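You operate a simulated robot arm through the tools that you are given. There is no shell and no other tool. Be economical: measure what you need, move in short steps, check, and stop when the job is done.

Carry out the task below with a simulated robot arm. There is one attempt and no reset: what you move stays moved.

## Task
Take the blue block on the middle shelf of the tall rack and put it away on the top of the long bench. Put the steel shoe marked "72" from the second shelf from the bottom of the tall rack on the middle shelf of the tall rack and the steel shoe that says "59" on the fourth shelf from the bottom of the tall rack. Take the grey weight and leave it on the shelf under the plate bench. Put the narrow bundle that says "62" on the free corner of the front pallet. Take the 65 yellow folded tube from the middle of the packing table and leave it on the bottom shelf of the tall rack. Take the black-ended cage with the smallest size on its label and leave it on the green disc on the small pallet. Take the stepped plate and leave it on the shelf under the steel bench. Open the right grey flap, take the purple-core spool from the shelf behind the right grey flap and put it in the 95 bay, then shut the flap. Open the right sliding door, take the black cap from the top of the inspection table and put it on the upper shelf of the grey cupboard and shut the door again. Open the left sliding door. Do these in any order. Set down upright: narrow bundle, purple-core spool.

It is judged by the outcome, as a careful person would: the job done as asked, and still so three seconds after it is handed in. It fails if anything else is knocked over, pushed out of place, dropped, spilled or broken. A push-on lid holds only when it is set on centred and level and pressed home; a screw cap is set on level and turned clockwise until tight.

## Robot
A 7-joint arm with a fingered hand on a trunk, on a base that drives. Base frame: it is fixed to the floor where the robot stands at the start and does not move with it; the origin is under the middle of the robot, x ahead of it, y to its left, z up. Lengths are in m, angles in degrees, forces in N, time in s.
With the tool pointing down near the work surface it reaches from about 0.1 to 0.58 m from the robot's upright axis, wherever it stands. Its first joint turns from -115.0 to 115.0 degrees. Places, roughly: 95 bay (16x19 cm) [-1.44, -0.38, 0.84]; black cap (7x7x4 cm) [-1.5, -0.6, 0.9]; black-ended cage [1.25, 3.75, 0.75]; blue block (4x6x3 cm) [0.6, 0.2, 1]; bottom shelf of the tall rack [0.5, 0.3, 0.1]; fourth shelf of the tall rack [0.5, 0.3, 1.4]; free corner of the front pallet [-1.6, 6, 0.1]; green disc (15x15x1 cm) [0.4, 1.2, 0.5]; grey weight (7x7x3 cm) [0.4, 1.5, 0.5]; left sliding door [0.4, -1.5, 0.5]; middle shelf of the tall rack [0.5, 0.3, 1]; narrow bundle [1.25, 2, 0.75]; purple-core spool (7x7x10 cm) [0.5, -1, 0.5]; right grey flap [0.3, -1, 0.6]; right sliding door [0.3, -2, 0.5]; shelf under the plate bench [3, 2.3, 0.2]; shelf under the steel bench [0.5, 5.5, 0.2]; steel shoe [0.5, 0.25, 0.5]; stepped plate [2.75, 2.75, 0.75]; top of the long bench [-6.6, 8.6, 0.8]; upper shelf of the grey cupboard [0.6, -1.7, 0.5]; yellow folded tube [0.25, 3, 0.75]. Payload 3.1 kg.
The TCP is the grasp point between the finger pads, 0.022 m short of the fingertips. In the tool frame z runs along the fingers and y along their closing line. Largest opening 0.112 m; the body of the gripper starts 0.06 m behind the TCP. The gripper is a hand of 3 fingers: y runs from the thumb to the fingers, the wrist lies at [0, 0, -0.218] in the tool frame, and closing takes about 1.5 s.
Orientation is told as [roll, pitch, yaw] about the base's x, y, z axes, in that order, counted from this pose: with the fingers straight down and closing along the base's y, the tool's x points along the base's -x, its y along +y and its z along -z.

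## Interface
- The arm moves only by the tool apply_moves. Its argument "plan" is one flat list of numbers, 7 for each row, row after row: the shift along the tool's x, y, z in units of 20 mm (1.0 is 20 mm), then the turn, a rotation vector about the tool's x, y, z in units of 8 degrees (1.0 is 8 degrees), then the opening, from 0 (shut) to 1 (fully open). In form: [tx, ty, tz, wx, wy, wz, jaw, tx, ty, tz, wx, wy, wz, jaw, ...]. A call has 1 to 10 rows; each row shifts and turns the commanded pose from where the row before left it, along the tool's axes as they then stand. A call with a number of a shift or a turn outside -1 to 1 is refused whole. Each row takes 0.2 s and may step no farther than 0.05 m and 8.6 degrees from the row before; otherwise, or with a gripper value out of range, the whole call is refused. Where a pose cannot be reached the arm comes as near as it can. A force on the tool above 40 N (or 10 N above the force at the start of the call, whichever is more), or a blocked arm, ends the call early, and 0.2 s more pass. Each finger travels about 0.108 m/s and halts on what it meets, pressing with about 32 N; the grip force reading is that of the motor and also rises with nothing between the fingers. The clock runs only during rows and for 0.2 s after the last one: add rows that do not move to give the fingers time. It gives the time, the measured TCP pose, the force on the tool (base axes), the opening and the grip force at its end, in the units of the frame above (readings bear some noise), with the torque about the TCP (base axes, N m) and any sound that the robot's microphone picked up.
- Cameras (640 x 400 px; columns grow to the right, rows downward): "scene" is now at [0.0219, 0.1778, 1.4024]; the picture's right is [0.28, -0.96, 0.00], its down [-0.63, -0.19, -0.76] and it looks along [0.72, 0.21, -0.65] (base axes); focal length 214 px, centre (320, 200). "wrist" rides on the gripper at [0.066, 0.003, -0.08] in the tool frame; the picture's right is [-0.05, 1.00, 0.00], its down [-0.77, -0.04, -0.64] and it looks along [-0.64, -0.03, 0.77] (tool axes); focal length 275 px, centre (320, 200). There is no depth. A picture from a camera that has moved, and an enlarged one, comes with that camera's place and axes in the base frame and with its lens.
- snapshot(camera): a new picture of that camera. No time passes.
- lift_body(by): slides the trunk up (or, below 0, down) by that many m; the arm and the scene camera ride with it, the base frame stays. It gives what a move gives, with no picture.
- drive_base(legs): drives the robot by 1 to 6 legs, each [ahead, left, turn to the left] in m, m and degrees, along the robot's own axes; the way and the turn of a leg run together, so that a leg with both is an arc; at most 1.5 m and 180 degrees a leg. The arm and the cameras ride along, it lands a little off, and it stops where it bumps. It gives what a move gives.
- hand_shape(shape): the hand has 3 fingers and takes this shape, open, in about a second: jaw (thumb against the fingers, like two jaws); tri (thumb and two fingers); tip (a fingertip pinch); poke (one finger out to press); point (the index stretched); flat (the hand flat); cup (the hand cupped); fist (a fist). The gripper value then closes the fingers along that shape, each until it touches; the sizes above hold for jaw. It gives what a move gives, with no picture.
- turn_head(pan, tilt): turns the head with the scene camera to pan (to the left, within 155 degrees either way) and tilt (down, from -29 to 69), counted from straight ahead of the robot. It gives what a move gives.
- inspect(camera, box): a new picture of the part [left, top, right, bottom] of that camera's present view, enlarged. No time passes.
- sign_off(): hands the job in; it is judged then, once.

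Work in short steps. Places have to be worked out from the pictures, the camera data and where the tool is seen: move nearer, look again, correct. Check each grasp and each placing, and mend what went wrong. You have 577 turns and 360 pictures in all, those below and enlarged ones among them. Open the gripper and draw the arm clear of the work before you hand the job in, unless the task says otherwise; then end with one line.

The tools are called after "Call:" as name(argument=value, ...) on one line, values as JSON. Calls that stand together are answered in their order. apply_moves: Moves the arm, as the interface text tells. Its arguments: {"type":"object","properties":{"plan":{"type":"array","items":{"type":"number"}}},"required":["plan"]} The other tools are called the same way: lift_body (by) slides the trunk up or down; hand_shape (shape) gives the hand a shape; drive_base (legs) drives the base; turn_head (pan, tilt) turns the head that bears the scene camera; snapshot (camera) takes a picture; inspect (camera, box) takes an enlarged picture of a part of a camera's view; sign_off () hands the job in.

At the start:

```text
t: 0.0
eef_pos: [0.2728, 0.1448, 0.9992]
orientation: [0.0, 0.0, 0.0]
wrist_force: [0.3, 0.2, -0.2]
torque: [0.0, 0.01, 0.0]
width: 0.1115
finger_force: 0.1
shape: jaw
trunk travel left (down, up): [-0.525, 0.465]
robot x, y, heading: [0.0004, 0.0021, -0.2]
head pan, tilt: [16.5, 40.9]
```

scene: 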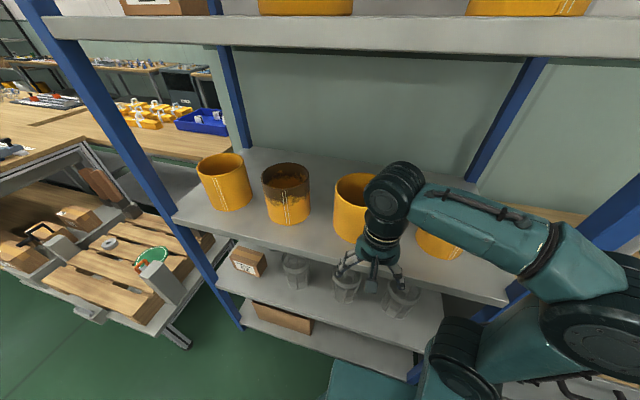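
wrist: 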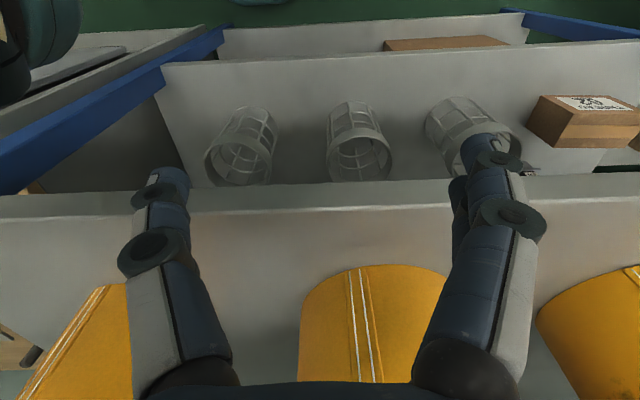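

I start by looking around: the head turns to view the rack straight on.

Call:
turn_head(pan=0, tilt=20)

Call:
snapshot(camera="scene")

Call:
turn_head(pan=60, tilt=20)

Call:
snapshot(camera="scene")

Call:
turn_head(pan=-75, tilt=25)

Call:
snapshot(camera="scene")

Call:
turn_head(pan=-150, tilt=25)

Call:
snapshot(camera="scene")

Call:
turn_head(pan=130, tilt=20)

Call:
snapshot(camera="scene")

```text
t: 0.8
eef_pos: [0.274, 0.1435, 1.0003]
orientation: [0.0, 0.0, 0.0]
wrist_force: [-0.2, 0.5, 0.2]
torque: [0.0, 0.0, 0.0]
width: 0.1118
finger_force: 0.1
shape: jaw
trunk travel left (down, up): [-0.525, 0.465]
robot x, y, heading: [0.0001, 0.0, 0.1]
head pan, tilt: [0.0, 20.0]
```

```text
357 pictures are left
camera scene: at [0.0341, 0.1539, 1.435], right [0.0, -1.0, 0.0], down [-0.34, 0.0, -0.94], along [0.94, 0.0, -0.34], focal length 214 px, centre (320, 200)
```

scene: 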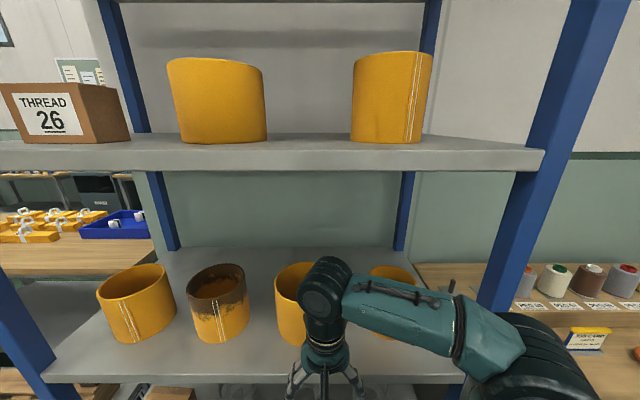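

```text
t: 2.1
eef_pos: [0.2728, 0.1446, 1.0014]
orientation: [0.0, 0.0, -0.1]
wrist_force: [1.0, 0.3, -0.1]
torque: [0.01, -0.01, 0.01]
width: 0.1121
finger_force: 0.0
shape: jaw
trunk travel left (down, up): [-0.525, 0.465]
robot x, y, heading: [0.0002, 0.0002, -0.0]
head pan, tilt: [60.0, 20.0]
```

```text
356 pictures are left
camera scene: at [-0.0124, 0.2344, 1.4351], right [0.87, -0.5, 0.0], down [-0.17, -0.3, -0.94], along [0.47, 0.81, -0.34], focal length 214 px, centre (320, 200)
```

scene: 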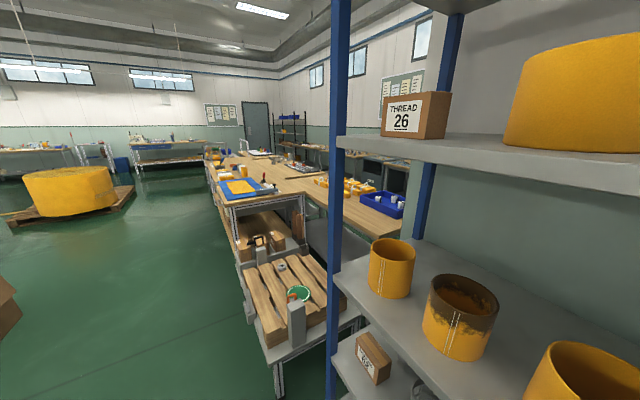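

```text
t: 4.3
eef_pos: [0.2725, 0.1448, 0.9999]
orientation: [0.0, -0.1, 0.1]
wrist_force: [-0.4, 0.1, -0.8]
torque: [0.02, 0.03, -0.04]
width: 0.1119
finger_force: 0.0
shape: jaw
trunk travel left (down, up): [-0.525, 0.465]
robot x, y, heading: [0.0005, -0.0019, -0.1]
head pan, tilt: [-75.0, 25.0]
```

```text
355 pictures are left
camera scene: at [-0.0351, 0.0648, 1.427], right [-0.97, -0.26, 0.0], down [-0.11, 0.41, -0.91], along [0.23, -0.88, -0.42], focal length 214 px, centre (320, 200)
```

scene: 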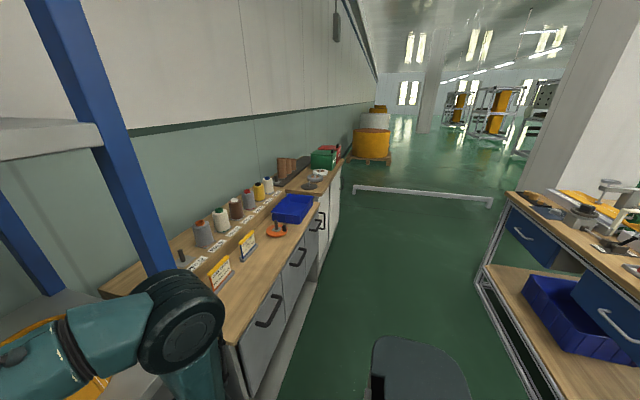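

```text
t: 5.8
eef_pos: [0.2723, 0.1439, 0.9983]
orientation: [-0.1, 0.0, 0.1]
wrist_force: [-0.8, -0.3, 0.1]
torque: [-0.02, -0.01, 0.02]
width: 0.1118
finger_force: 0.0
shape: jaw
trunk travel left (down, up): [-0.525, 0.465]
robot x, y, heading: [-0.0006, -0.0008, -0.2]
head pan, tilt: [-150.0, 25.0]
```

```text
354 pictures are left
camera scene: at [-0.1388, 0.1076, 1.427], right [-0.5, 0.87, 0.0], down [0.37, 0.21, -0.91], along [-0.78, -0.45, -0.42], focal length 214 px, centre (320, 200)
```

scene: 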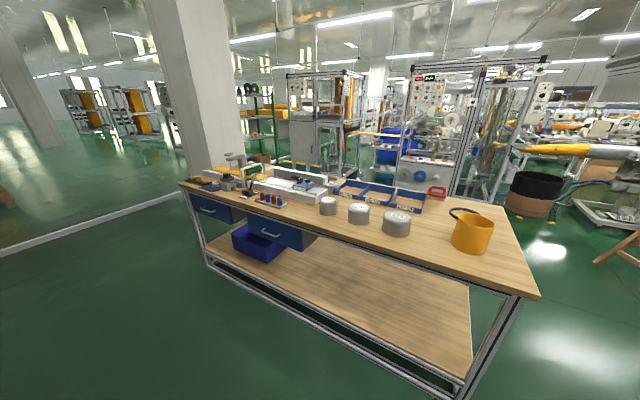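

```text
t: 9.6
eef_pos: [0.2728, 0.1454, 0.999]
orientation: [0.0, -0.1, 0.0]
wrist_force: [-0.4, 0.9, 0.0]
torque: [-0.02, 0.03, 0.02]
width: 0.1117
finger_force: 0.0
shape: jaw
trunk travel left (down, up): [-0.525, 0.465]
robot x, y, heading: [-0.0012, -0.001, 0.0]
head pan, tilt: [130.0, 20.0]
```

```text
353 pictures are left
camera scene: at [-0.1189, 0.2251, 1.4351], right [0.77, 0.64, 0.0], down [0.22, -0.26, -0.94], along [-0.6, 0.72, -0.34], focal length 214 px, centre (320, 200)
```

scene: 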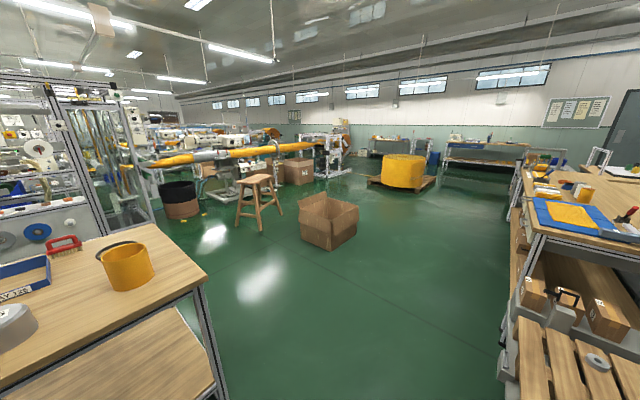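

I back off a bit and look over the rack from farther away with the arm less in the way.

Call:
drive_base(legs=[[-0.4, 0, 0]])

Call:
turn_head(pan=0, tilt=30)

Call:
snapshot(camera="scene")

Call:
lift_body(by=-0.4)

Call:
snapshot(camera="scene")

```text
t: 12.1
eef_pos: [-0.1268, 0.1446, 0.9993]
orientation: [0.0, 0.0, -0.4]
wrist_force: [0.2, -0.3, -1.5]
torque: [-0.01, -0.04, -0.03]
width: 0.1119
finger_force: 0.0
shape: jaw
trunk travel left (down, up): [-0.525, 0.465]
robot x, y, heading: [-0.3979, 0.003, -0.6]
head pan, tilt: [130.0, 20.0]
```

```text
t: 14.2
eef_pos: [-0.1269, 0.144, 1.0]
orientation: [-0.1, 0.0, -0.3]
wrist_force: [0.4, 0.3, 1.1]
torque: [-0.01, -0.01, 0.01]
width: 0.112
finger_force: 0.1
shape: jaw
trunk travel left (down, up): [-0.525, 0.465]
robot x, y, heading: [-0.3991, 0.0001, -0.3]
head pan, tilt: [0.0, 30.0]
```

```text
352 pictures are left
camera scene: at [-0.3677, 0.1548, 1.419], right [-0.01, -1.0, 0.0], down [-0.5, 0.0, -0.87], along [0.87, 0.0, -0.5], focal length 214 px, centre (320, 200)
```

scene: 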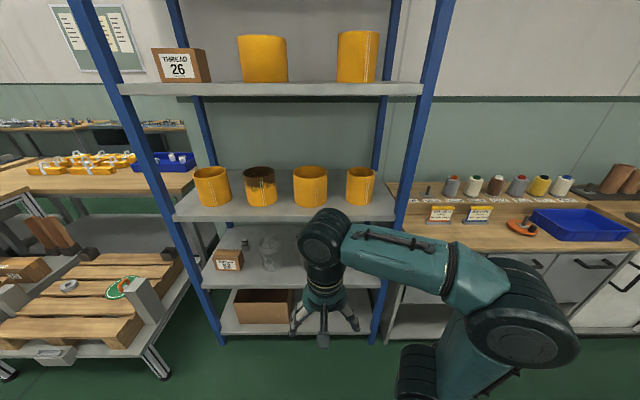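

```text
t: 18.1
eef_pos: [-0.1256, 0.1457, 0.5999]
orientation: [0.1, 0.0, -0.3]
wrist_force: [0.9, -0.1, -0.2]
torque: [0.01, 0.05, -0.02]
width: 0.1122
finger_force: 0.2
shape: jaw
trunk travel left (down, up): [-0.125, 0.865]
robot x, y, heading: [-0.3985, -0.0045, -0.3]
head pan, tilt: [0.0, 30.0]
```

```text
351 pictures are left
camera scene: at [-0.3677, 0.1547, 1.019], right [-0.01, -1.0, 0.0], down [-0.5, 0.0, -0.87], along [0.87, 0.0, -0.5], focal length 214 px, centre (320, 200)
```

scene: 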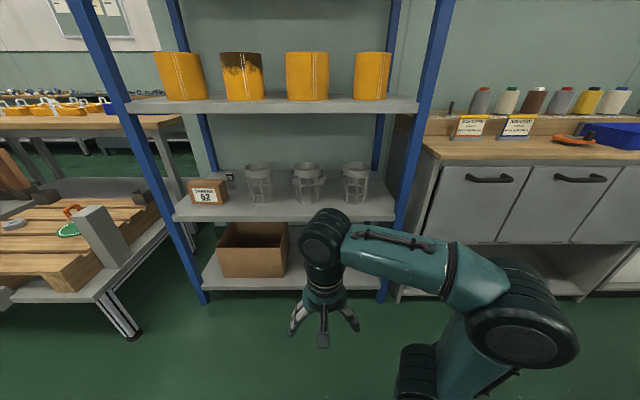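

I zoom in on the second shelf to identify the steel shoes, and the middle shelf.

Call:
inspect(camera="scene", box=[160, 140, 400, 290])

Call:
inspect(camera="scene", box=[120, 30, 430, 120])

```text
2.67 times, centred on (280, 215) of scene
camera zoom: at [-0.3677, 0.1547, 1.019], right [-0.01, -1.0, 0.0], down [-0.5, 0.0, -0.87], along [0.87, 0.0, -0.5], focal length 572 px, centre (427, 160)
```

zoom: 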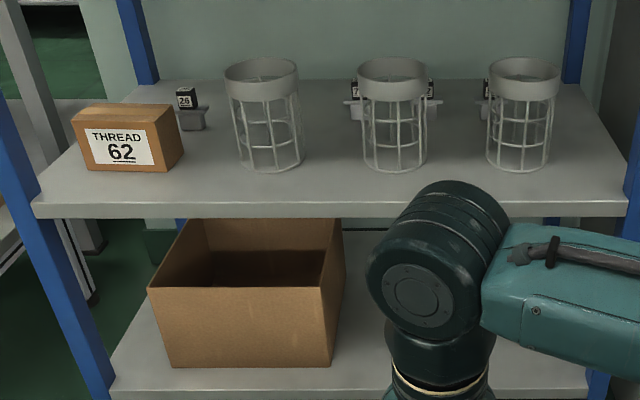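

```text
2.06 times, centred on (275, 75) of scene
camera zoom: at [-0.3677, 0.1547, 1.019], right [-0.01, -1.0, 0.0], down [-0.5, 0.0, -0.87], along [0.87, 0.0, -0.5], focal length 443 px, centre (413, 458)
```

zoom: 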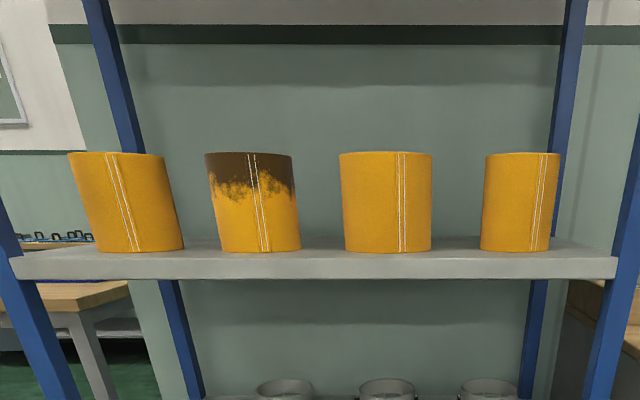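

The shoes are the small blocks with black tags behind the cages, and the blue block must be behind a yellow sleeve. I lift and go back to look with the wrist camera over the sleeves.

Call:
lift_body(by=0.62)

Call:
drive_base(legs=[[0.35, 0, 0]])

Call:
snapshot(camera="wrist")

Call:
snapshot(camera="scene")

```text
refused: 0.62 is not a number from -0.4 to 0.4
```

```text
t: 20.3
eef_pos: [0.2175, 0.1425, 0.5998]
orientation: [0.0, -0.1, -0.2]
wrist_force: [-0.5, -0.1, 0.2]
torque: [0.01, 0.0, 0.0]
width: 0.1121
finger_force: 0.0
shape: jaw
trunk travel left (down, up): [-0.125, 0.865]
robot x, y, heading: [-0.0556, 0.0009, -0.1]
head pan, tilt: [0.0, 30.0]
```

```text
348 pictures are left
camera wrist: at [0.1519, 0.1474, 0.6809], right [0.05, 1.0, 0.0], down [0.77, -0.04, 0.64], along [0.64, -0.03, -0.77], focal length 275 px, centre (320, 200)
```

wrist: 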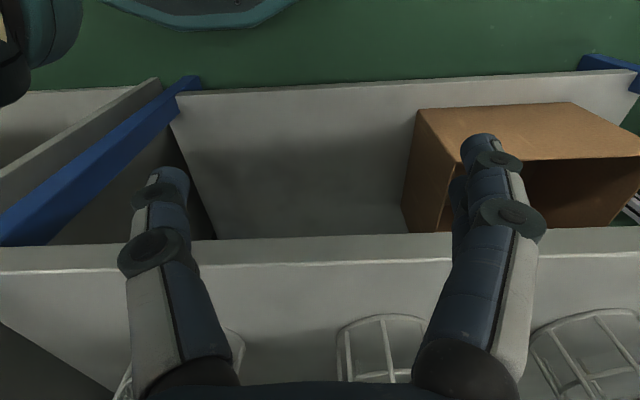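

```text
347 pictures are left
camera scene: at [-0.0235, 0.1534, 1.019], right [0.0, -1.0, 0.0], down [-0.5, 0.0, -0.87], along [0.87, 0.0, -0.5], focal length 214 px, centre (320, 200)
```

scene: 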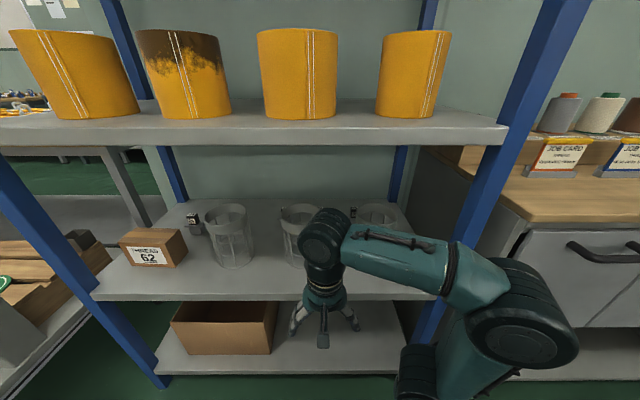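

I raise to see the second shelf from just below the middle shelf with the wrist camera.

Call:
lift_body(by=0.16)

Call:
snapshot(camera="wrist")

Call:
lift_body(by=0.4)

Call:
lift_body(by=0.06)

Call:
snapshot(camera="wrist")

```text
t: 22.1
eef_pos: [0.2182, 0.1436, 0.7601]
orientation: [-0.1, 0.0, -0.1]
wrist_force: [0.5, -0.6, 0.0]
torque: [0.03, -0.01, -0.04]
width: 0.1119
finger_force: 0.1
shape: jaw
trunk travel left (down, up): [-0.285, 0.705]
robot x, y, heading: [-0.0568, -0.0023, -0.0]
head pan, tilt: [0.0, 30.0]
```

```text
346 pictures are left
camera wrist: at [0.152, 0.1474, 0.8408], right [0.05, 1.0, 0.0], down [0.77, -0.04, 0.64], along [0.64, -0.03, -0.77], focal length 275 px, centre (320, 200)
```

wrist: 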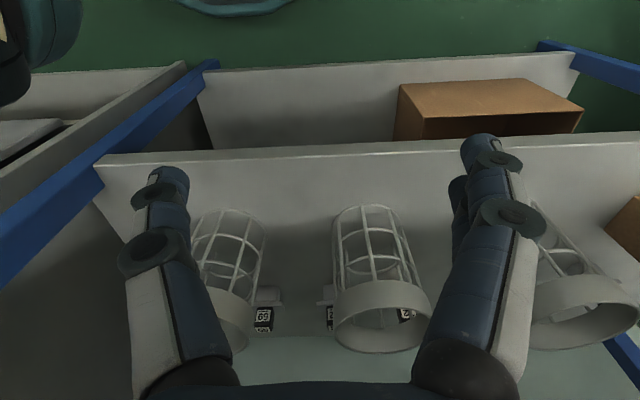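

```text
t: 26.0
eef_pos: [0.2185, 0.1436, 1.1584]
orientation: [0.0, 0.0, -0.2]
wrist_force: [-0.6, 0.2, 1.0]
torque: [0.05, 0.0, -0.01]
width: 0.1119
finger_force: 0.2
shape: jaw
trunk travel left (down, up): [-0.685, 0.305]
robot x, y, heading: [-0.0569, 0.0017, -0.1]
head pan, tilt: [0.0, 30.0]
```

```text
t: 27.0
eef_pos: [0.2183, 0.144, 1.2198]
orientation: [-0.1, 0.1, -0.3]
wrist_force: [-0.1, 1.0, 0.5]
torque: [0.0, 0.01, -0.02]
width: 0.1115
finger_force: 0.0
shape: jaw
trunk travel left (down, up): [-0.745, 0.245]
robot x, y, heading: [-0.0556, 0.0033, -0.2]
head pan, tilt: [0.0, 30.0]
```

```text
345 pictures are left
camera wrist: at [0.1521, 0.1475, 1.3009], right [0.05, 1.0, 0.0], down [0.77, -0.04, 0.64], along [0.64, -0.03, -0.77], focal length 275 px, centre (320, 200)
```

wrist: 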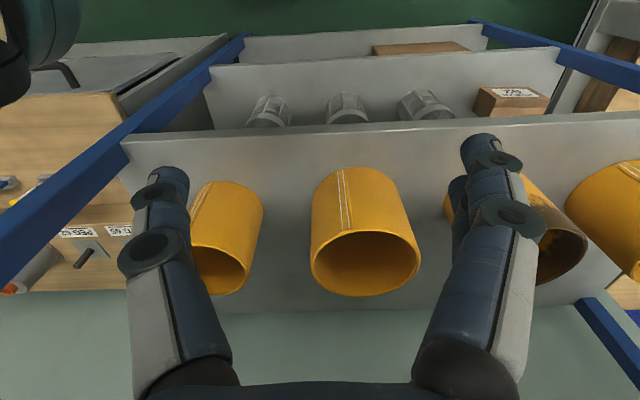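

The shelf top is at about z 0.945, its front at x 0.32, with sleeves at x 0.38–0.515, so the block hides right behind sleeve 3 (y≈0.2). I back off a little and turn the hand 180° in yaw so that, with the hand tilted forward, the wrist camera looks down over the sleeves.

Call:
drive_base(legs=[[-0.15, 0, 0]])

Call:
apply_moves(plan=[0, 0, 0, 0, 0, 1, 1, 0, 0, 0, 0, 0, 1, 1, 0, 0, 0, 0, 0, 1, 1, 0, 0, 0, 0, 0, 1, 1, 0, 0, 0, 0, 0, 1, 1, 0, 0, 0, 0, 0, 1, 1, 0, 0, 0, 0, 0, 1, 1, 0, 0, 0, 0, 0, 1, 1, 0, 0, 0, 0, 0, 1, 1, 0, 0, 0, 0, 0, 1, 1])

Call:
apply_moves(plan=[0, 0, 0, 0, 0, 1, 1, 0, 0, 0, 0, 0, 1, 1, 0, 0, 0, 0, 0, 1, 1, 0, 0, 0, 0, 0, 1, 1, 0, 0, 0, 0, 0, 1, 1, 0, 0, 0, 0, 0, 1, 1, 0, 0, 0, 0, 0, 1, 1, 0, 0, 0, 0, 0, 1, 1, 0, 0, 0, 0, 0, 1, 1, 0, 0, 0, 0, 0, 1, 1])

```text
t: 28.4
eef_pos: [0.0663, 0.1439, 1.2199]
orientation: [-0.1, 0.0, -0.3]
wrist_force: [0.0, 0.3, 0.0]
torque: [-0.01, 0.0, -0.01]
width: 0.1117
finger_force: 0.2
shape: jaw
trunk travel left (down, up): [-0.745, 0.245]
robot x, y, heading: [-0.2057, -0.0056, -0.2]
head pan, tilt: [0.0, 30.0]
```

```text
t: 30.6
eef_pos: [0.0674, 0.1444, 1.2194]
orientation: [0.0, 0.0, -80.4]
wrist_force: [0.0, -0.3, -0.1]
torque: [-0.02, 0.02, 0.01]
width: 0.1123
finger_force: 0.1
shape: jaw
trunk travel left (down, up): [-0.745, 0.245]
robot x, y, heading: [-0.2084, 0.0018, -0.2]
head pan, tilt: [0.0, 30.0]
```

```text
t: 32.8
eef_pos: [0.0683, 0.1435, 1.219]
orientation: [0.0, 0.0, -160.5]
wrist_force: [0.7, -0.3, -0.3]
torque: [-0.01, 0.02, 0.01]
width: 0.1121
finger_force: 0.0
shape: jaw
trunk travel left (down, up): [-0.745, 0.245]
robot x, y, heading: [-0.2053, 0.0028, -0.1]
head pan, tilt: [0.0, 30.0]
```

Yaw works. I finish to 180° and tilt the fingers forward by about 45°.

Call:
apply_moves(plan=[0, 0, 0, 0, 0, 1, 1, 0, 0, 0, 0, 0, 1, 1, 0, 0, 0, 0, 0, 0.45, 1, 0, 0, 0, 0, 1, 0, 1, 0, 0, 0, 0, 1, 0, 1, 0, 0, 0, 0, 1, 0, 1, 0, 0, 0, 0, 1, 0, 1, 0, 0, 0, 0, 1, 0, 1])

Call:
snapshot(camera="wrist")

Call:
snapshot(camera="scene")

```text
t: 34.6
eef_pos: [0.1285, 0.1342, 1.2483]
orientation: [-0.1, 40.0, -179.7]
wrist_force: [0.3, -0.4, -0.1]
torque: [-0.04, -0.02, 0.02]
width: 0.1119
finger_force: 0.0
shape: jaw
out of reach, approached as far as the arm can: row 5, 7, 8
trunk travel left (down, up): [-0.745, 0.245]
robot x, y, heading: [-0.2069, -0.0011, -0.4]
head pan, tilt: [0.0, 30.0]
```

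```text
344 pictures are left
camera wrist: at [0.1274, 0.1313, 1.3528], right [-0.03, -1.0, -0.03], down [-1.0, 0.03, -0.01], along [0.01, 0.03, -1.0], focal length 275 px, centre (320, 200)
```

wrist: 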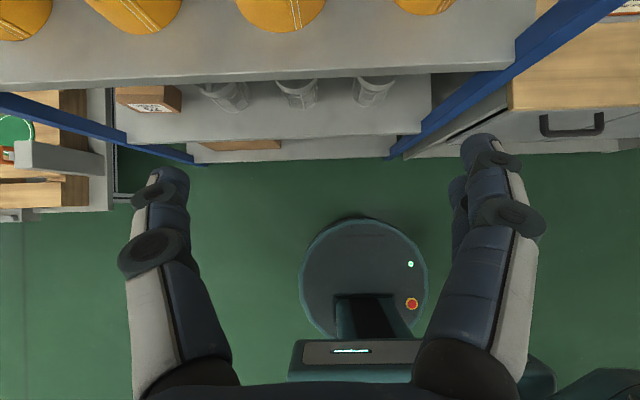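

```text
343 pictures are left
camera scene: at [-0.1751, 0.1529, 1.6391], right [0.0, -1.0, 0.0], down [-0.5, 0.0, -0.87], along [0.87, 0.0, -0.5], focal length 214 px, centre (320, 200)
```

scene: 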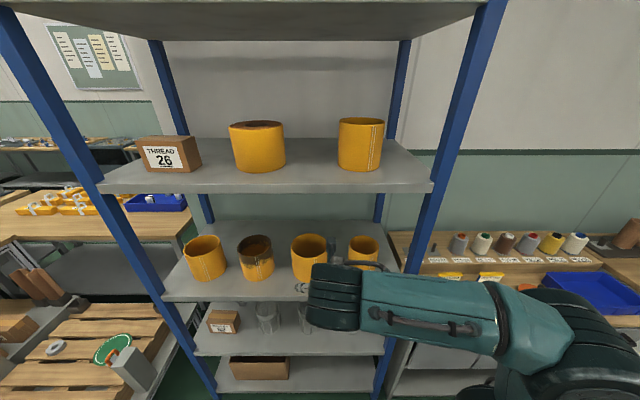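

The view works: the camera looks straight down. I lower to z≈1.13 and drive ahead so the hand enters just at the shelf front, then look.

Call:
lift_body(by=-0.12)

Call:
drive_base(legs=[[0.18, 0, 0]])

Call:
snapshot(camera="wrist")

Call:
snapshot(camera="scene")

```text
t: 36.1
eef_pos: [0.1285, 0.1345, 1.1278]
orientation: [0.1, 39.8, -179.7]
wrist_force: [0.6, 0.2, 0.6]
torque: [-0.03, -0.01, 0.02]
width: 0.1118
finger_force: 0.1
shape: jaw
trunk travel left (down, up): [-0.625, 0.365]
robot x, y, heading: [-0.2056, 0.0013, -0.3]
head pan, tilt: [0.0, 30.0]
```

```text
t: 37.6
eef_pos: [0.309, 0.1352, 1.1283]
orientation: [0.1, 39.7, -179.5]
wrist_force: [0.6, -0.3, 0.3]
torque: [0.01, 0.04, 0.03]
width: 0.1119
finger_force: 0.0
shape: jaw
trunk travel left (down, up): [-0.625, 0.365]
robot x, y, heading: [-0.025, -0.0002, -0.2]
head pan, tilt: [0.0, 30.0]
```

```text
342 pictures are left
camera wrist: at [0.3085, 0.1325, 1.2319], right [-0.03, -1.0, -0.03], down [-1.0, 0.03, 0.0], along [0.01, 0.03, -1.0], focal length 275 px, centre (320, 200)
```

wrist: 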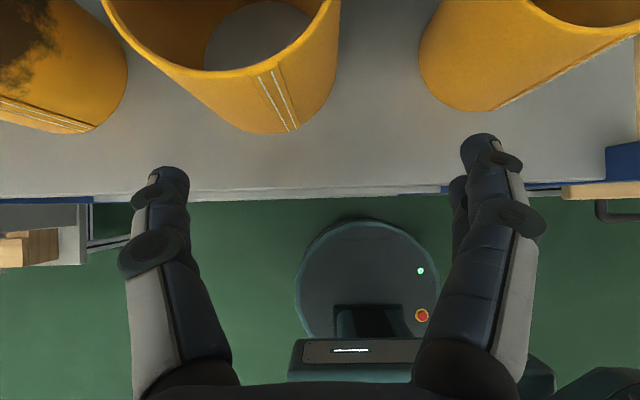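

```text
341 pictures are left
camera scene: at [0.0065, 0.1535, 1.519], right [0.0, -1.0, 0.0], down [-0.5, 0.0, -0.87], along [0.87, 0.0, -0.5], focal length 214 px, centre (320, 200)
```

scene: 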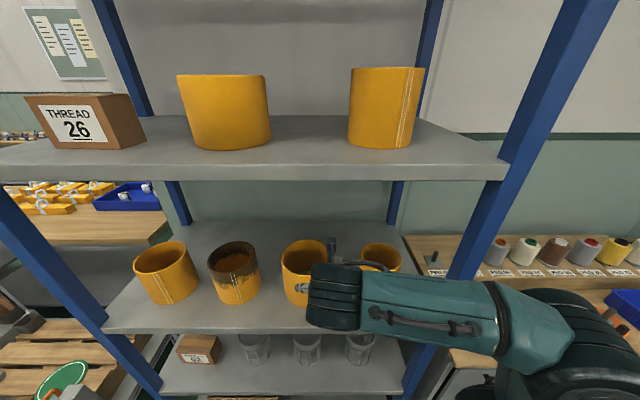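

Geometry confirmed: shelf front x≈0.313, sleeve tops z≈1.083. I move the hand in over sleeve 3 at z≈1.135.

Call:
apply_moves(plan=[0.32, 0, -0.38, 0, 0, 0, 1, 1, -0.34, 0.84, 0, 0, 0, 1, 1, -0.34, 0.84, 0, 0, 0, 1, 1, -0.34, 0.84, 0, 0, 0, 1, 1, -0.34, 0.84, 0, 0, 0, 1, 1, -0.34, 0.84, 0, 0, 0, 1, 1, -0.34, 0.84, 0, 0, 0, 1, 1, -0.34, 0.84, 0, 0, 0, 1])

Call:
snapshot(camera="wrist")

Call:
snapshot(camera="scene")

```text
t: 39.4
eef_pos: [0.4932, 0.1848, 1.1359]
orientation: [0.1, 39.8, -179.4]
wrist_force: [0.7, -0.6, 0.4]
torque: [0.01, 0.01, -0.01]
width: 0.1119
finger_force: 0.0
shape: jaw
trunk travel left (down, up): [-0.625, 0.365]
robot x, y, heading: [-0.0296, -0.0006, 0.1]
head pan, tilt: [0.0, 30.0]
```

```text
340 pictures are left
camera wrist: at [0.4922, 0.1819, 1.2411], right [-0.03, -1.0, -0.03], down [-1.0, 0.03, 0.0], along [0.01, 0.03, -1.0], focal length 275 px, centre (320, 200)
```

wrist: 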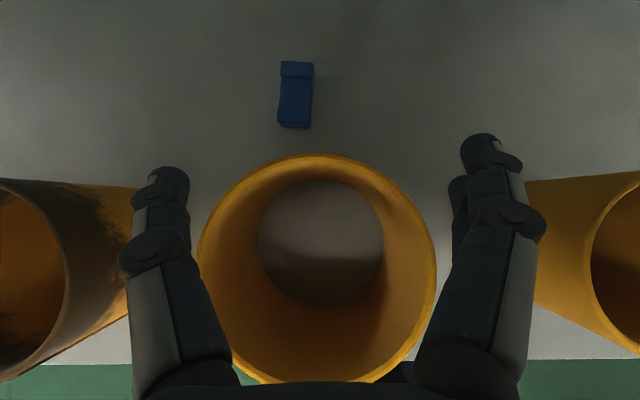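

```text
339 pictures are left
camera scene: at [0.0062, 0.1544, 1.5189], right [0.0, -1.0, 0.0], down [-0.5, 0.0, -0.87], along [0.87, 0.0, -0.5], focal length 214 px, centre (320, 200)
```

scene: 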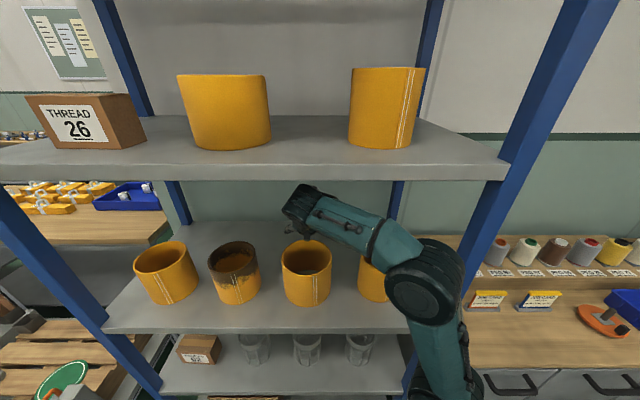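

The blue block is visible at about (0.60, 0.211). I advance over it, still high, then check the arm's clearance.

Call:
apply_moves(plan=[1, -0.32, 0.84, 0, 0, 0, 1, 1, -0.32, 0.84, 0, 0, 0, 1, 1, -0.32, 0.84, 0, 0, 0, 1, 1, -0.32, 0.84, 0, 0, 0, 1])

Call:
snapshot(camera="scene")

Call:
snapshot(camera="wrist")

```text
t: 40.4
eef_pos: [0.596, 0.2105, 1.1353]
orientation: [0.2, 39.8, -179.4]
wrist_force: [-0.5, -0.3, -0.7]
torque: [-0.01, 0.01, -0.01]
width: 0.1122
finger_force: 0.0
shape: jaw
trunk travel left (down, up): [-0.625, 0.365]
robot x, y, heading: [-0.0252, -0.0007, 0.1]
head pan, tilt: [0.0, 30.0]
```

```text
338 pictures are left
camera scene: at [0.0061, 0.1546, 1.5189], right [0.0, -1.0, 0.0], down [-0.5, 0.0, -0.87], along [0.87, 0.0, -0.5], focal length 214 px, centre (320, 200)
```

scene: 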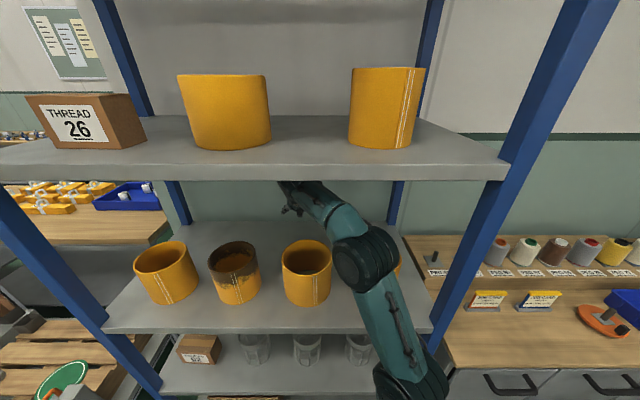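

```text
337 pictures are left
camera wrist: at [0.5963, 0.208, 1.2401], right [-0.03, -1.0, -0.03], down [-1.0, 0.03, -0.01], along [0.01, 0.03, -1.0], focal length 275 px, centre (320, 200)
```

wrist: 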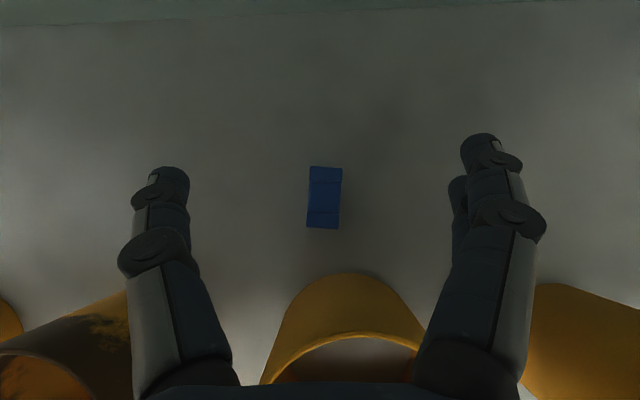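

Block is at about (0.60,0.212). I lower 6 cm while steepening the hand to ~20°, then raise the trunk in compensation steps so the upper arm stays above the shelf edge.

Call:
apply_moves(plan=[-0.64, 0, 0.77, 0, -0.8, 0, 0.8, -0.55, 0, 0.83, 0, -0.8, 0, 0.8, -0.455, 0, 0.89, 0, -0.8, 0, 0.8])

Call:
snapshot(camera="scene")

Call:
lift_body(by=0.04)

Call:
snapshot(camera="scene")

```text
t: 41.2
eef_pos: [0.5944, 0.2107, 1.0772]
orientation: [0.0, 20.5, -179.5]
wrist_force: [0.1, 0.0, 0.1]
torque: [-0.01, 0.05, 0.01]
width: 0.09
finger_force: 0.1
shape: jaw
trunk travel left (down, up): [-0.625, 0.365]
robot x, y, heading: [-0.029, -0.003, -0.1]
head pan, tilt: [0.0, 30.0]
```

```text
336 pictures are left
camera scene: at [0.0063, 0.1545, 1.5189], right [0.0, -1.0, 0.0], down [-0.5, 0.0, -0.87], along [0.87, 0.0, -0.5], focal length 214 px, centre (320, 200)
```

scene: 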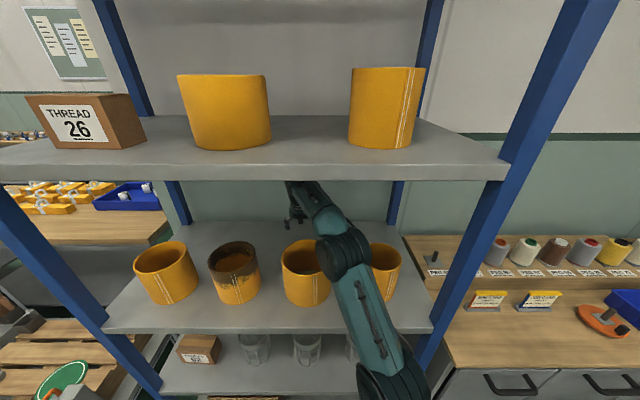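

```text
t: 42.0
eef_pos: [0.5934, 0.2097, 1.1176]
orientation: [0.2, 20.6, -179.5]
wrist_force: [-0.8, 0.2, 1.0]
torque: [0.02, 0.0, 0.02]
width: 0.0898
finger_force: 0.0
shape: jaw
trunk travel left (down, up): [-0.665, 0.325]
robot x, y, heading: [-0.0247, 0.0018, 0.0]
head pan, tilt: [0.0, 30.0]
```

```text
335 pictures are left
camera scene: at [0.0056, 0.1538, 1.559], right [0.0, -1.0, 0.0], down [-0.5, 0.0, -0.87], along [0.87, 0.0, -0.5], focal length 214 px, centre (320, 200)
```

scene: 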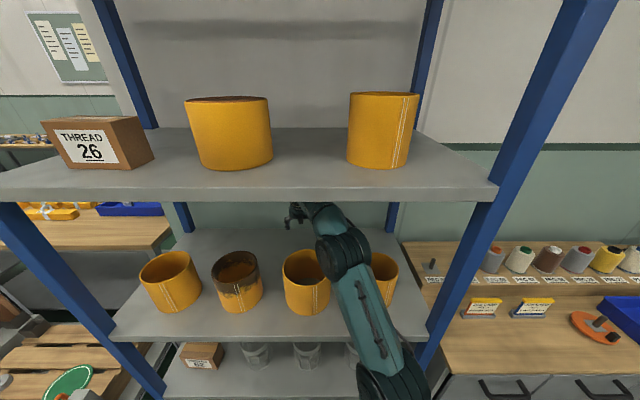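

I continue: arm down 6 cm, trunk up 5 cm.

Call:
apply_moves(plan=[-0.35, 0, 0.94, 0, 0, 0, 0.75, -0.35, 0, 0.94, 0, 0, 0, 0.75, -0.35, 0, 0.94, 0, 0, 0, 0.75])

Call:
lift_body(by=0.05)

Call:
apply_moves(plan=[-0.35, 0, 0.94, 0, 0, 0, 0.75, -0.35, 0, 0.94, 0, 0, 0, 0.75, -0.35, 0, 0.94, 0, 0, 0, 0.75])

Call:
snapshot(camera="scene")

Call:
snapshot(camera="wrist")

```text
t: 42.8
eef_pos: [0.5935, 0.2106, 1.0572]
orientation: [0.1, 20.6, -179.5]
wrist_force: [-0.5, -0.1, -0.5]
torque: [0.0, 0.02, -0.01]
width: 0.0843
finger_force: 0.1
shape: jaw
trunk travel left (down, up): [-0.665, 0.325]
robot x, y, heading: [-0.024, -0.0024, -0.2]
head pan, tilt: [0.0, 30.0]
```

```text
t: 43.7
eef_pos: [0.5927, 0.21, 1.1051]
orientation: [0.2, 20.4, -179.5]
wrist_force: [-0.2, 0.1, 0.7]
torque: [0.0, 0.0, 0.01]
width: 0.0843
finger_force: 0.0
shape: jaw
trunk travel left (down, up): [-0.715, 0.275]
robot x, y, heading: [-0.0242, -0.0014, -0.1]
head pan, tilt: [0.0, 30.0]
```

```text
t: 44.5
eef_pos: [0.5948, 0.21, 1.0469]
orientation: [0.1, 20.6, -179.6]
wrist_force: [1.3, -0.2, 0.4]
torque: [-0.01, 0.02, 0.0]
width: 0.0843
finger_force: 0.1
shape: jaw
trunk travel left (down, up): [-0.715, 0.275]
robot x, y, heading: [-0.0253, 0.0047, -0.2]
head pan, tilt: [0.0, 30.0]
```

```text
334 pictures are left
camera scene: at [0.0057, 0.1541, 1.6091], right [0.0, -1.0, 0.0], down [-0.5, 0.0, -0.87], along [0.87, 0.0, -0.5], focal length 214 px, centre (320, 200)
```

scene: 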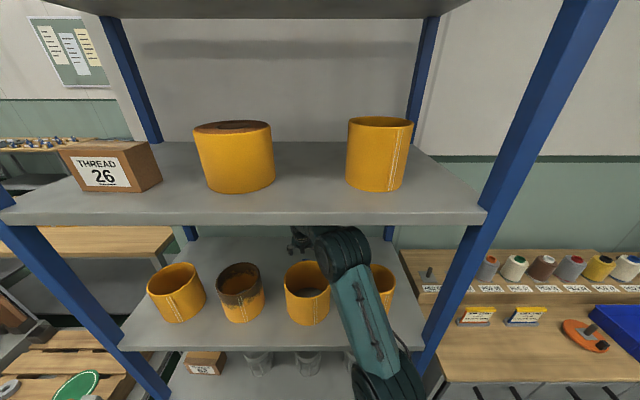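

```text
333 pictures are left
camera wrist: at [0.6281, 0.2077, 1.1467], right [-0.04, -1.0, -0.02], down [-0.95, 0.03, 0.32], along [-0.32, 0.03, -0.95], focal length 275 px, centre (320, 200)
```

wrist: 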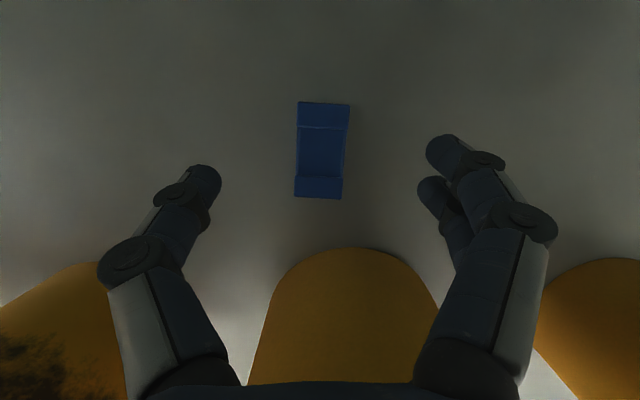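

Clear so far. I lower another 6 cm around the block.

Call:
apply_moves(plan=[-0.25, 0, 0.98, 0, 0, 0, 0.75, -0.25, 0, 0.98, 0, 0, 0, 0.75, -0.35, 0, 0.94, 0, 0, 0, 0.75])

Call:
snapshot(camera="scene")

Call:
snapshot(camera="wrist")

```text
t: 45.3
eef_pos: [0.5967, 0.2113, 0.9878]
orientation: [0.1, 20.6, -179.5]
wrist_force: [0.1, -0.4, 0.1]
torque: [0.0, -0.05, 0.01]
width: 0.0843
finger_force: 0.0
shape: jaw
trunk travel left (down, up): [-0.715, 0.275]
robot x, y, heading: [-0.0246, -0.0001, -0.1]
head pan, tilt: [0.0, 30.0]
```

```text
332 pictures are left
camera scene: at [0.0055, 0.154, 1.609], right [0.0, -1.0, 0.0], down [-0.5, 0.0, -0.87], along [0.87, 0.0, -0.5], focal length 214 px, centre (320, 200)
```

scene: 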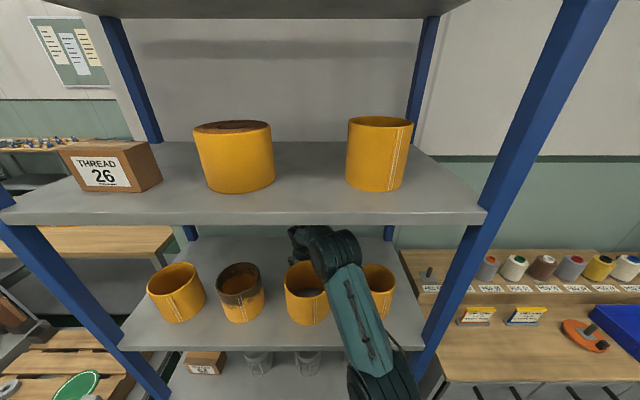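

```text
331 pictures are left
camera wrist: at [0.6313, 0.2083, 1.0869], right [-0.04, -1.0, -0.02], down [-0.95, 0.03, 0.32], along [-0.32, 0.03, -0.95], focal length 275 px, centre (320, 200)
```

wrist: 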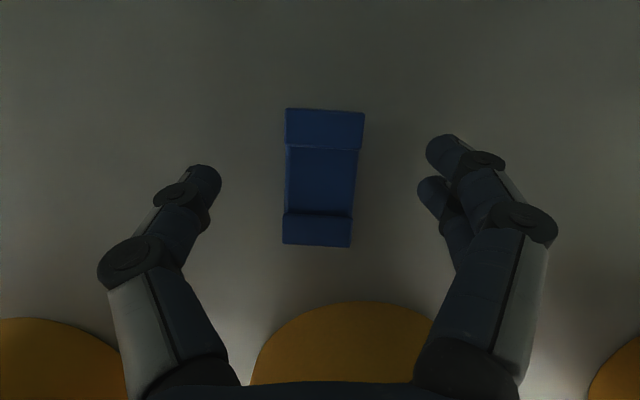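

Well aligned. I lower the last 2 cm and close on the block.

Call:
apply_moves(plan=[-0.2, 0, 1, 0, 0, 0, 0.75, 0, 0, 0, 0, 0, 0, 0.5, 0, 0, 0, 0, 0, 0, 0.3, 0, 0, 0, 0, 0, 0, 0.1, 0, 0, 0, 0, 0, 0, 0.1, 0, 0, 0, 0, 0, 0, 0.1])

Call:
snapshot(camera="wrist")

```text
t: 46.2
eef_pos: [0.6008, 0.2044, 0.9768]
orientation: [-0.1, 21.9, -179.6]
wrist_force: [-1.7, -8.3, 33.6]
torque: [-1.78, 0.23, -0.07]
width: 0.0318
finger_force: 0.0
shape: jaw
trunk travel left (down, up): [-0.715, 0.275]
robot x, y, heading: [-0.026, 0.0006, -0.3]
head pan, tilt: [0.0, 30.0]
stopped in row 4: the force on the tool passed its limit at 42 N (the readings are from after the stop); the commanded pose is now the measured one
```

```text
330 pictures are left
camera wrist: at [0.6332, 0.2022, 1.0763], right [-0.04, -1.0, -0.02], down [-0.95, 0.03, 0.3], along [-0.3, 0.03, -0.95], focal length 275 px, centre (320, 200)
```

wrist: 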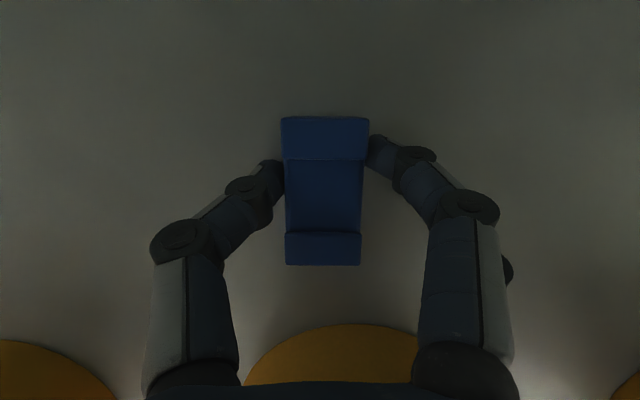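

The fingertips pressed on the shelf as they closed. I raise 8 mm and finish the grip.

Call:
apply_moves(plan=[0.15, 0, -0.4, 0, 0, 0, 0.28, 0, 0, 0, 0, 0, 0, 0.1, 0, 0, 0, 0, 0, 0, 0, 0, 0, 0, 0, 0, 0, 0, 0, 0, 0, 0, 0, 0, 0])

Call:
snapshot(camera="wrist")

```text
t: 47.4
eef_pos: [0.6028, 0.2093, 0.9767]
orientation: [0.1, 21.1, -179.5]
wrist_force: [-0.3, -0.1, -1.9]
torque: [0.02, 0.03, -0.03]
width: 0.0267
finger_force: 31.6
shape: jaw
trunk travel left (down, up): [-0.715, 0.275]
robot x, y, heading: [-0.0262, 0.0017, -0.1]
head pan, tilt: [0.0, 30.0]
```

```text
329 pictures are left
camera wrist: at [0.6361, 0.2067, 1.0766], right [-0.04, -1.0, -0.02], down [-0.95, 0.03, 0.32], along [-0.32, 0.03, -0.95], focal length 275 px, centre (320, 200)
```

wrist: 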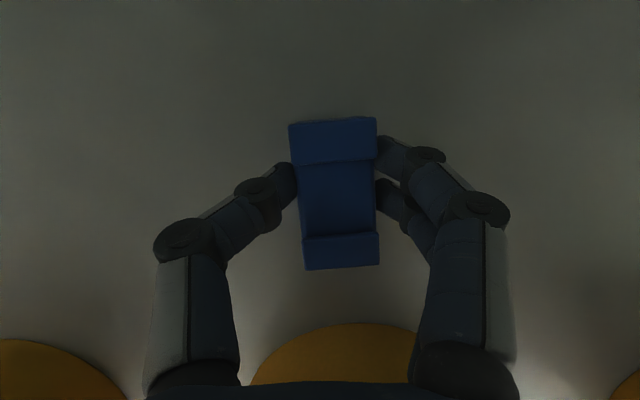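

Gripped. I lift straight up in steps mirroring the entry.

Call:
apply_moves(plan=[0.36, 0, -0.93, 0, 0, 0, 0, 0.36, 0, -0.93, 0, 0, 0, 0, 0.36, 0, -0.93, 0, 0, 0, 0])

Call:
snapshot(camera="wrist")

Call:
apply_moves(plan=[0.36, 0, -0.93, 0, 0, 0, 0, 0.36, 0, -0.93, 0, 0, 0, 0, 0.36, 0, -0.93, 0, 0, 0, 0])

Call:
lift_body(by=-0.05)

Call:
apply_moves(plan=[0.36, 0, -0.93, 0, 0.8, 0, 0, 0.47, 0, -0.88, 0, 0.8, 0, 0, 0.57, 0, -0.82, 0, 0.8, 0, 0])

Call:
snapshot(camera="scene")

```text
t: 48.2
eef_pos: [0.6031, 0.2093, 1.0383]
orientation: [0.0, 21.1, -179.5]
wrist_force: [0.7, 0.0, -2.2]
torque: [0.02, 0.04, -0.02]
width: 0.0263
finger_force: 31.7
shape: jaw
trunk travel left (down, up): [-0.715, 0.275]
robot x, y, heading: [-0.0227, -0.0015, 0.0]
head pan, tilt: [0.0, 30.0]
```

```text
328 pictures are left
camera wrist: at [0.6363, 0.207, 1.1376], right [-0.03, -1.0, -0.02], down [-0.95, 0.03, 0.32], along [-0.32, 0.03, -0.95], focal length 275 px, centre (320, 200)
```

wrist: 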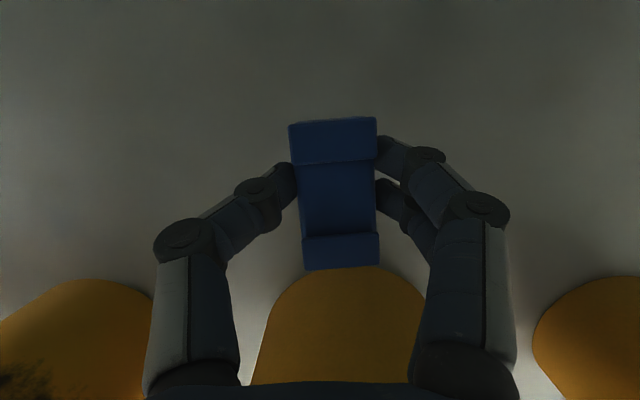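

```text
t: 49.0
eef_pos: [0.6034, 0.2089, 1.0979]
orientation: [0.1, 21.2, -179.5]
wrist_force: [0.4, -0.5, -1.1]
torque: [0.0, 0.0, -0.02]
width: 0.0263
finger_force: 32.0
shape: jaw
trunk travel left (down, up): [-0.715, 0.275]
robot x, y, heading: [-0.0267, -0.0008, -0.0]
head pan, tilt: [0.0, 30.0]
```

```text
t: 49.9
eef_pos: [0.603, 0.2098, 1.0475]
orientation: [0.0, 21.0, -179.5]
wrist_force: [0.1, -0.3, -1.3]
torque: [-0.02, -0.02, 0.01]
width: 0.0264
finger_force: 32.1
shape: jaw
trunk travel left (down, up): [-0.665, 0.325]
robot x, y, heading: [-0.0273, -0.002, -0.1]
head pan, tilt: [0.0, 30.0]
```

```text
t: 50.7
eef_pos: [0.6035, 0.2108, 1.108]
orientation: [-0.1, 40.5, -179.4]
wrist_force: [-0.5, 0.1, -1.8]
torque: [0.03, 0.03, -0.01]
width: 0.0266
finger_force: 31.3
shape: jaw
trunk travel left (down, up): [-0.665, 0.325]
robot x, y, heading: [-0.0253, 0.0024, -0.1]
head pan, tilt: [0.0, 30.0]
```

```text
327 pictures are left
camera scene: at [0.0045, 0.1539, 1.559], right [0.0, -1.0, 0.0], down [-0.5, 0.0, -0.87], along [0.87, 0.0, -0.5], focal length 214 px, centre (320, 200)
```

scene: 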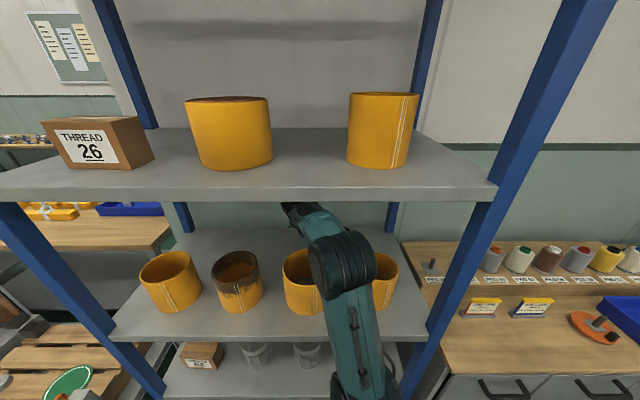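

I raise slightly and shift to y≈0.298, above the gap between sleeves 2 and 3, then withdraw.

Call:
apply_moves(plan=[0.5, 0, -0.6, 0, 0, 0, 0, 0, -0.9, 0, 0, 0, 0, 0, 0, -0.9, 0, 0, 0, 0, 0, 0, -0.9, 0, 0, 0, 0, 0, 0, -0.9, 0, 0, 0, 0, 0, 0, -0.8, 0, 0, 0, 0, 0])

Call:
snapshot(camera="wrist")

Call:
snapshot(camera="scene")

```text
t: 52.1
eef_pos: [0.6036, 0.2971, 1.1212]
orientation: [0.0, 40.3, -179.5]
wrist_force: [0.1, -0.5, -0.9]
torque: [0.04, -0.01, 0.02]
width: 0.026
finger_force: 31.6
shape: jaw
trunk travel left (down, up): [-0.665, 0.325]
robot x, y, heading: [-0.0279, -0.0009, -0.1]
head pan, tilt: [0.0, 30.0]
```

```text
326 pictures are left
camera wrist: at [0.6024, 0.2951, 1.227], right [-0.03, -1.0, -0.03], down [-1.0, 0.03, -0.01], along [0.01, 0.03, -1.0], focal length 275 px, centre (320, 200)
```

wrist: 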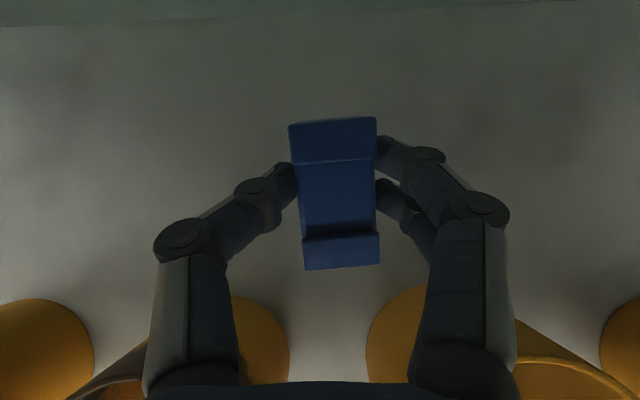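

```text
325 pictures are left
camera scene: at [0.0059, 0.1544, 1.5589], right [0.0, -1.0, 0.0], down [-0.5, 0.0, -0.87], along [0.87, 0.0, -0.5], focal length 214 px, centre (320, 200)
```

scene: 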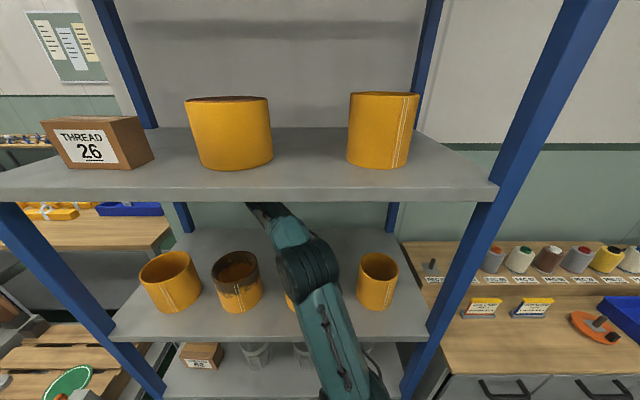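

Centered over the gap. I withdraw by driving straight back.

Call:
drive_base(legs=[[-0.35, 0, 0]])

Call:
turn_head(pan=0, tilt=25)

Call:
snapshot(camera="scene")

```text
t: 54.4
eef_pos: [0.2459, 0.2982, 1.1219]
orientation: [0.0, 40.3, -179.4]
wrist_force: [0.0, 0.0, -2.0]
torque: [-0.02, -0.03, -0.01]
width: 0.0266
finger_force: 32.1
shape: jaw
trunk travel left (down, up): [-0.665, 0.325]
robot x, y, heading: [-0.3838, -0.0031, -0.1]
head pan, tilt: [0.0, 30.0]
```

```text
t: 55.1
eef_pos: [0.2483, 0.2982, 1.1213]
orientation: [0.0, 40.3, -179.4]
wrist_force: [0.2, 0.8, -1.8]
torque: [0.0, 0.02, 0.01]
width: 0.0264
finger_force: 31.6
shape: jaw
trunk travel left (down, up): [-0.665, 0.325]
robot x, y, heading: [-0.3829, -0.0018, -0.0]
head pan, tilt: [0.0, 25.0]
```

```text
324 pictures are left
camera scene: at [-0.3484, 0.154, 1.5669], right [0.0, -1.0, 0.0], down [-0.42, 0.0, -0.91], along [0.91, 0.0, -0.42], focal length 214 px, centre (320, 200)
```

scene: 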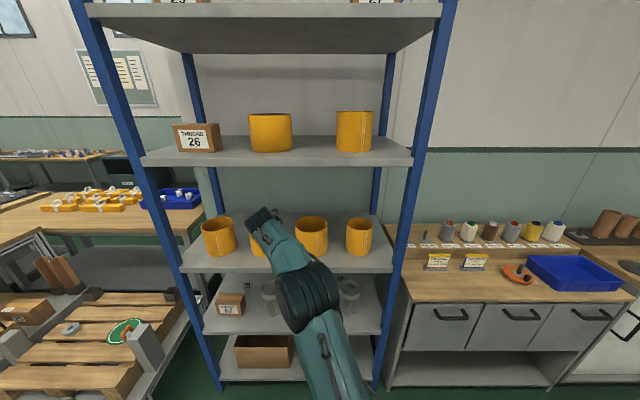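

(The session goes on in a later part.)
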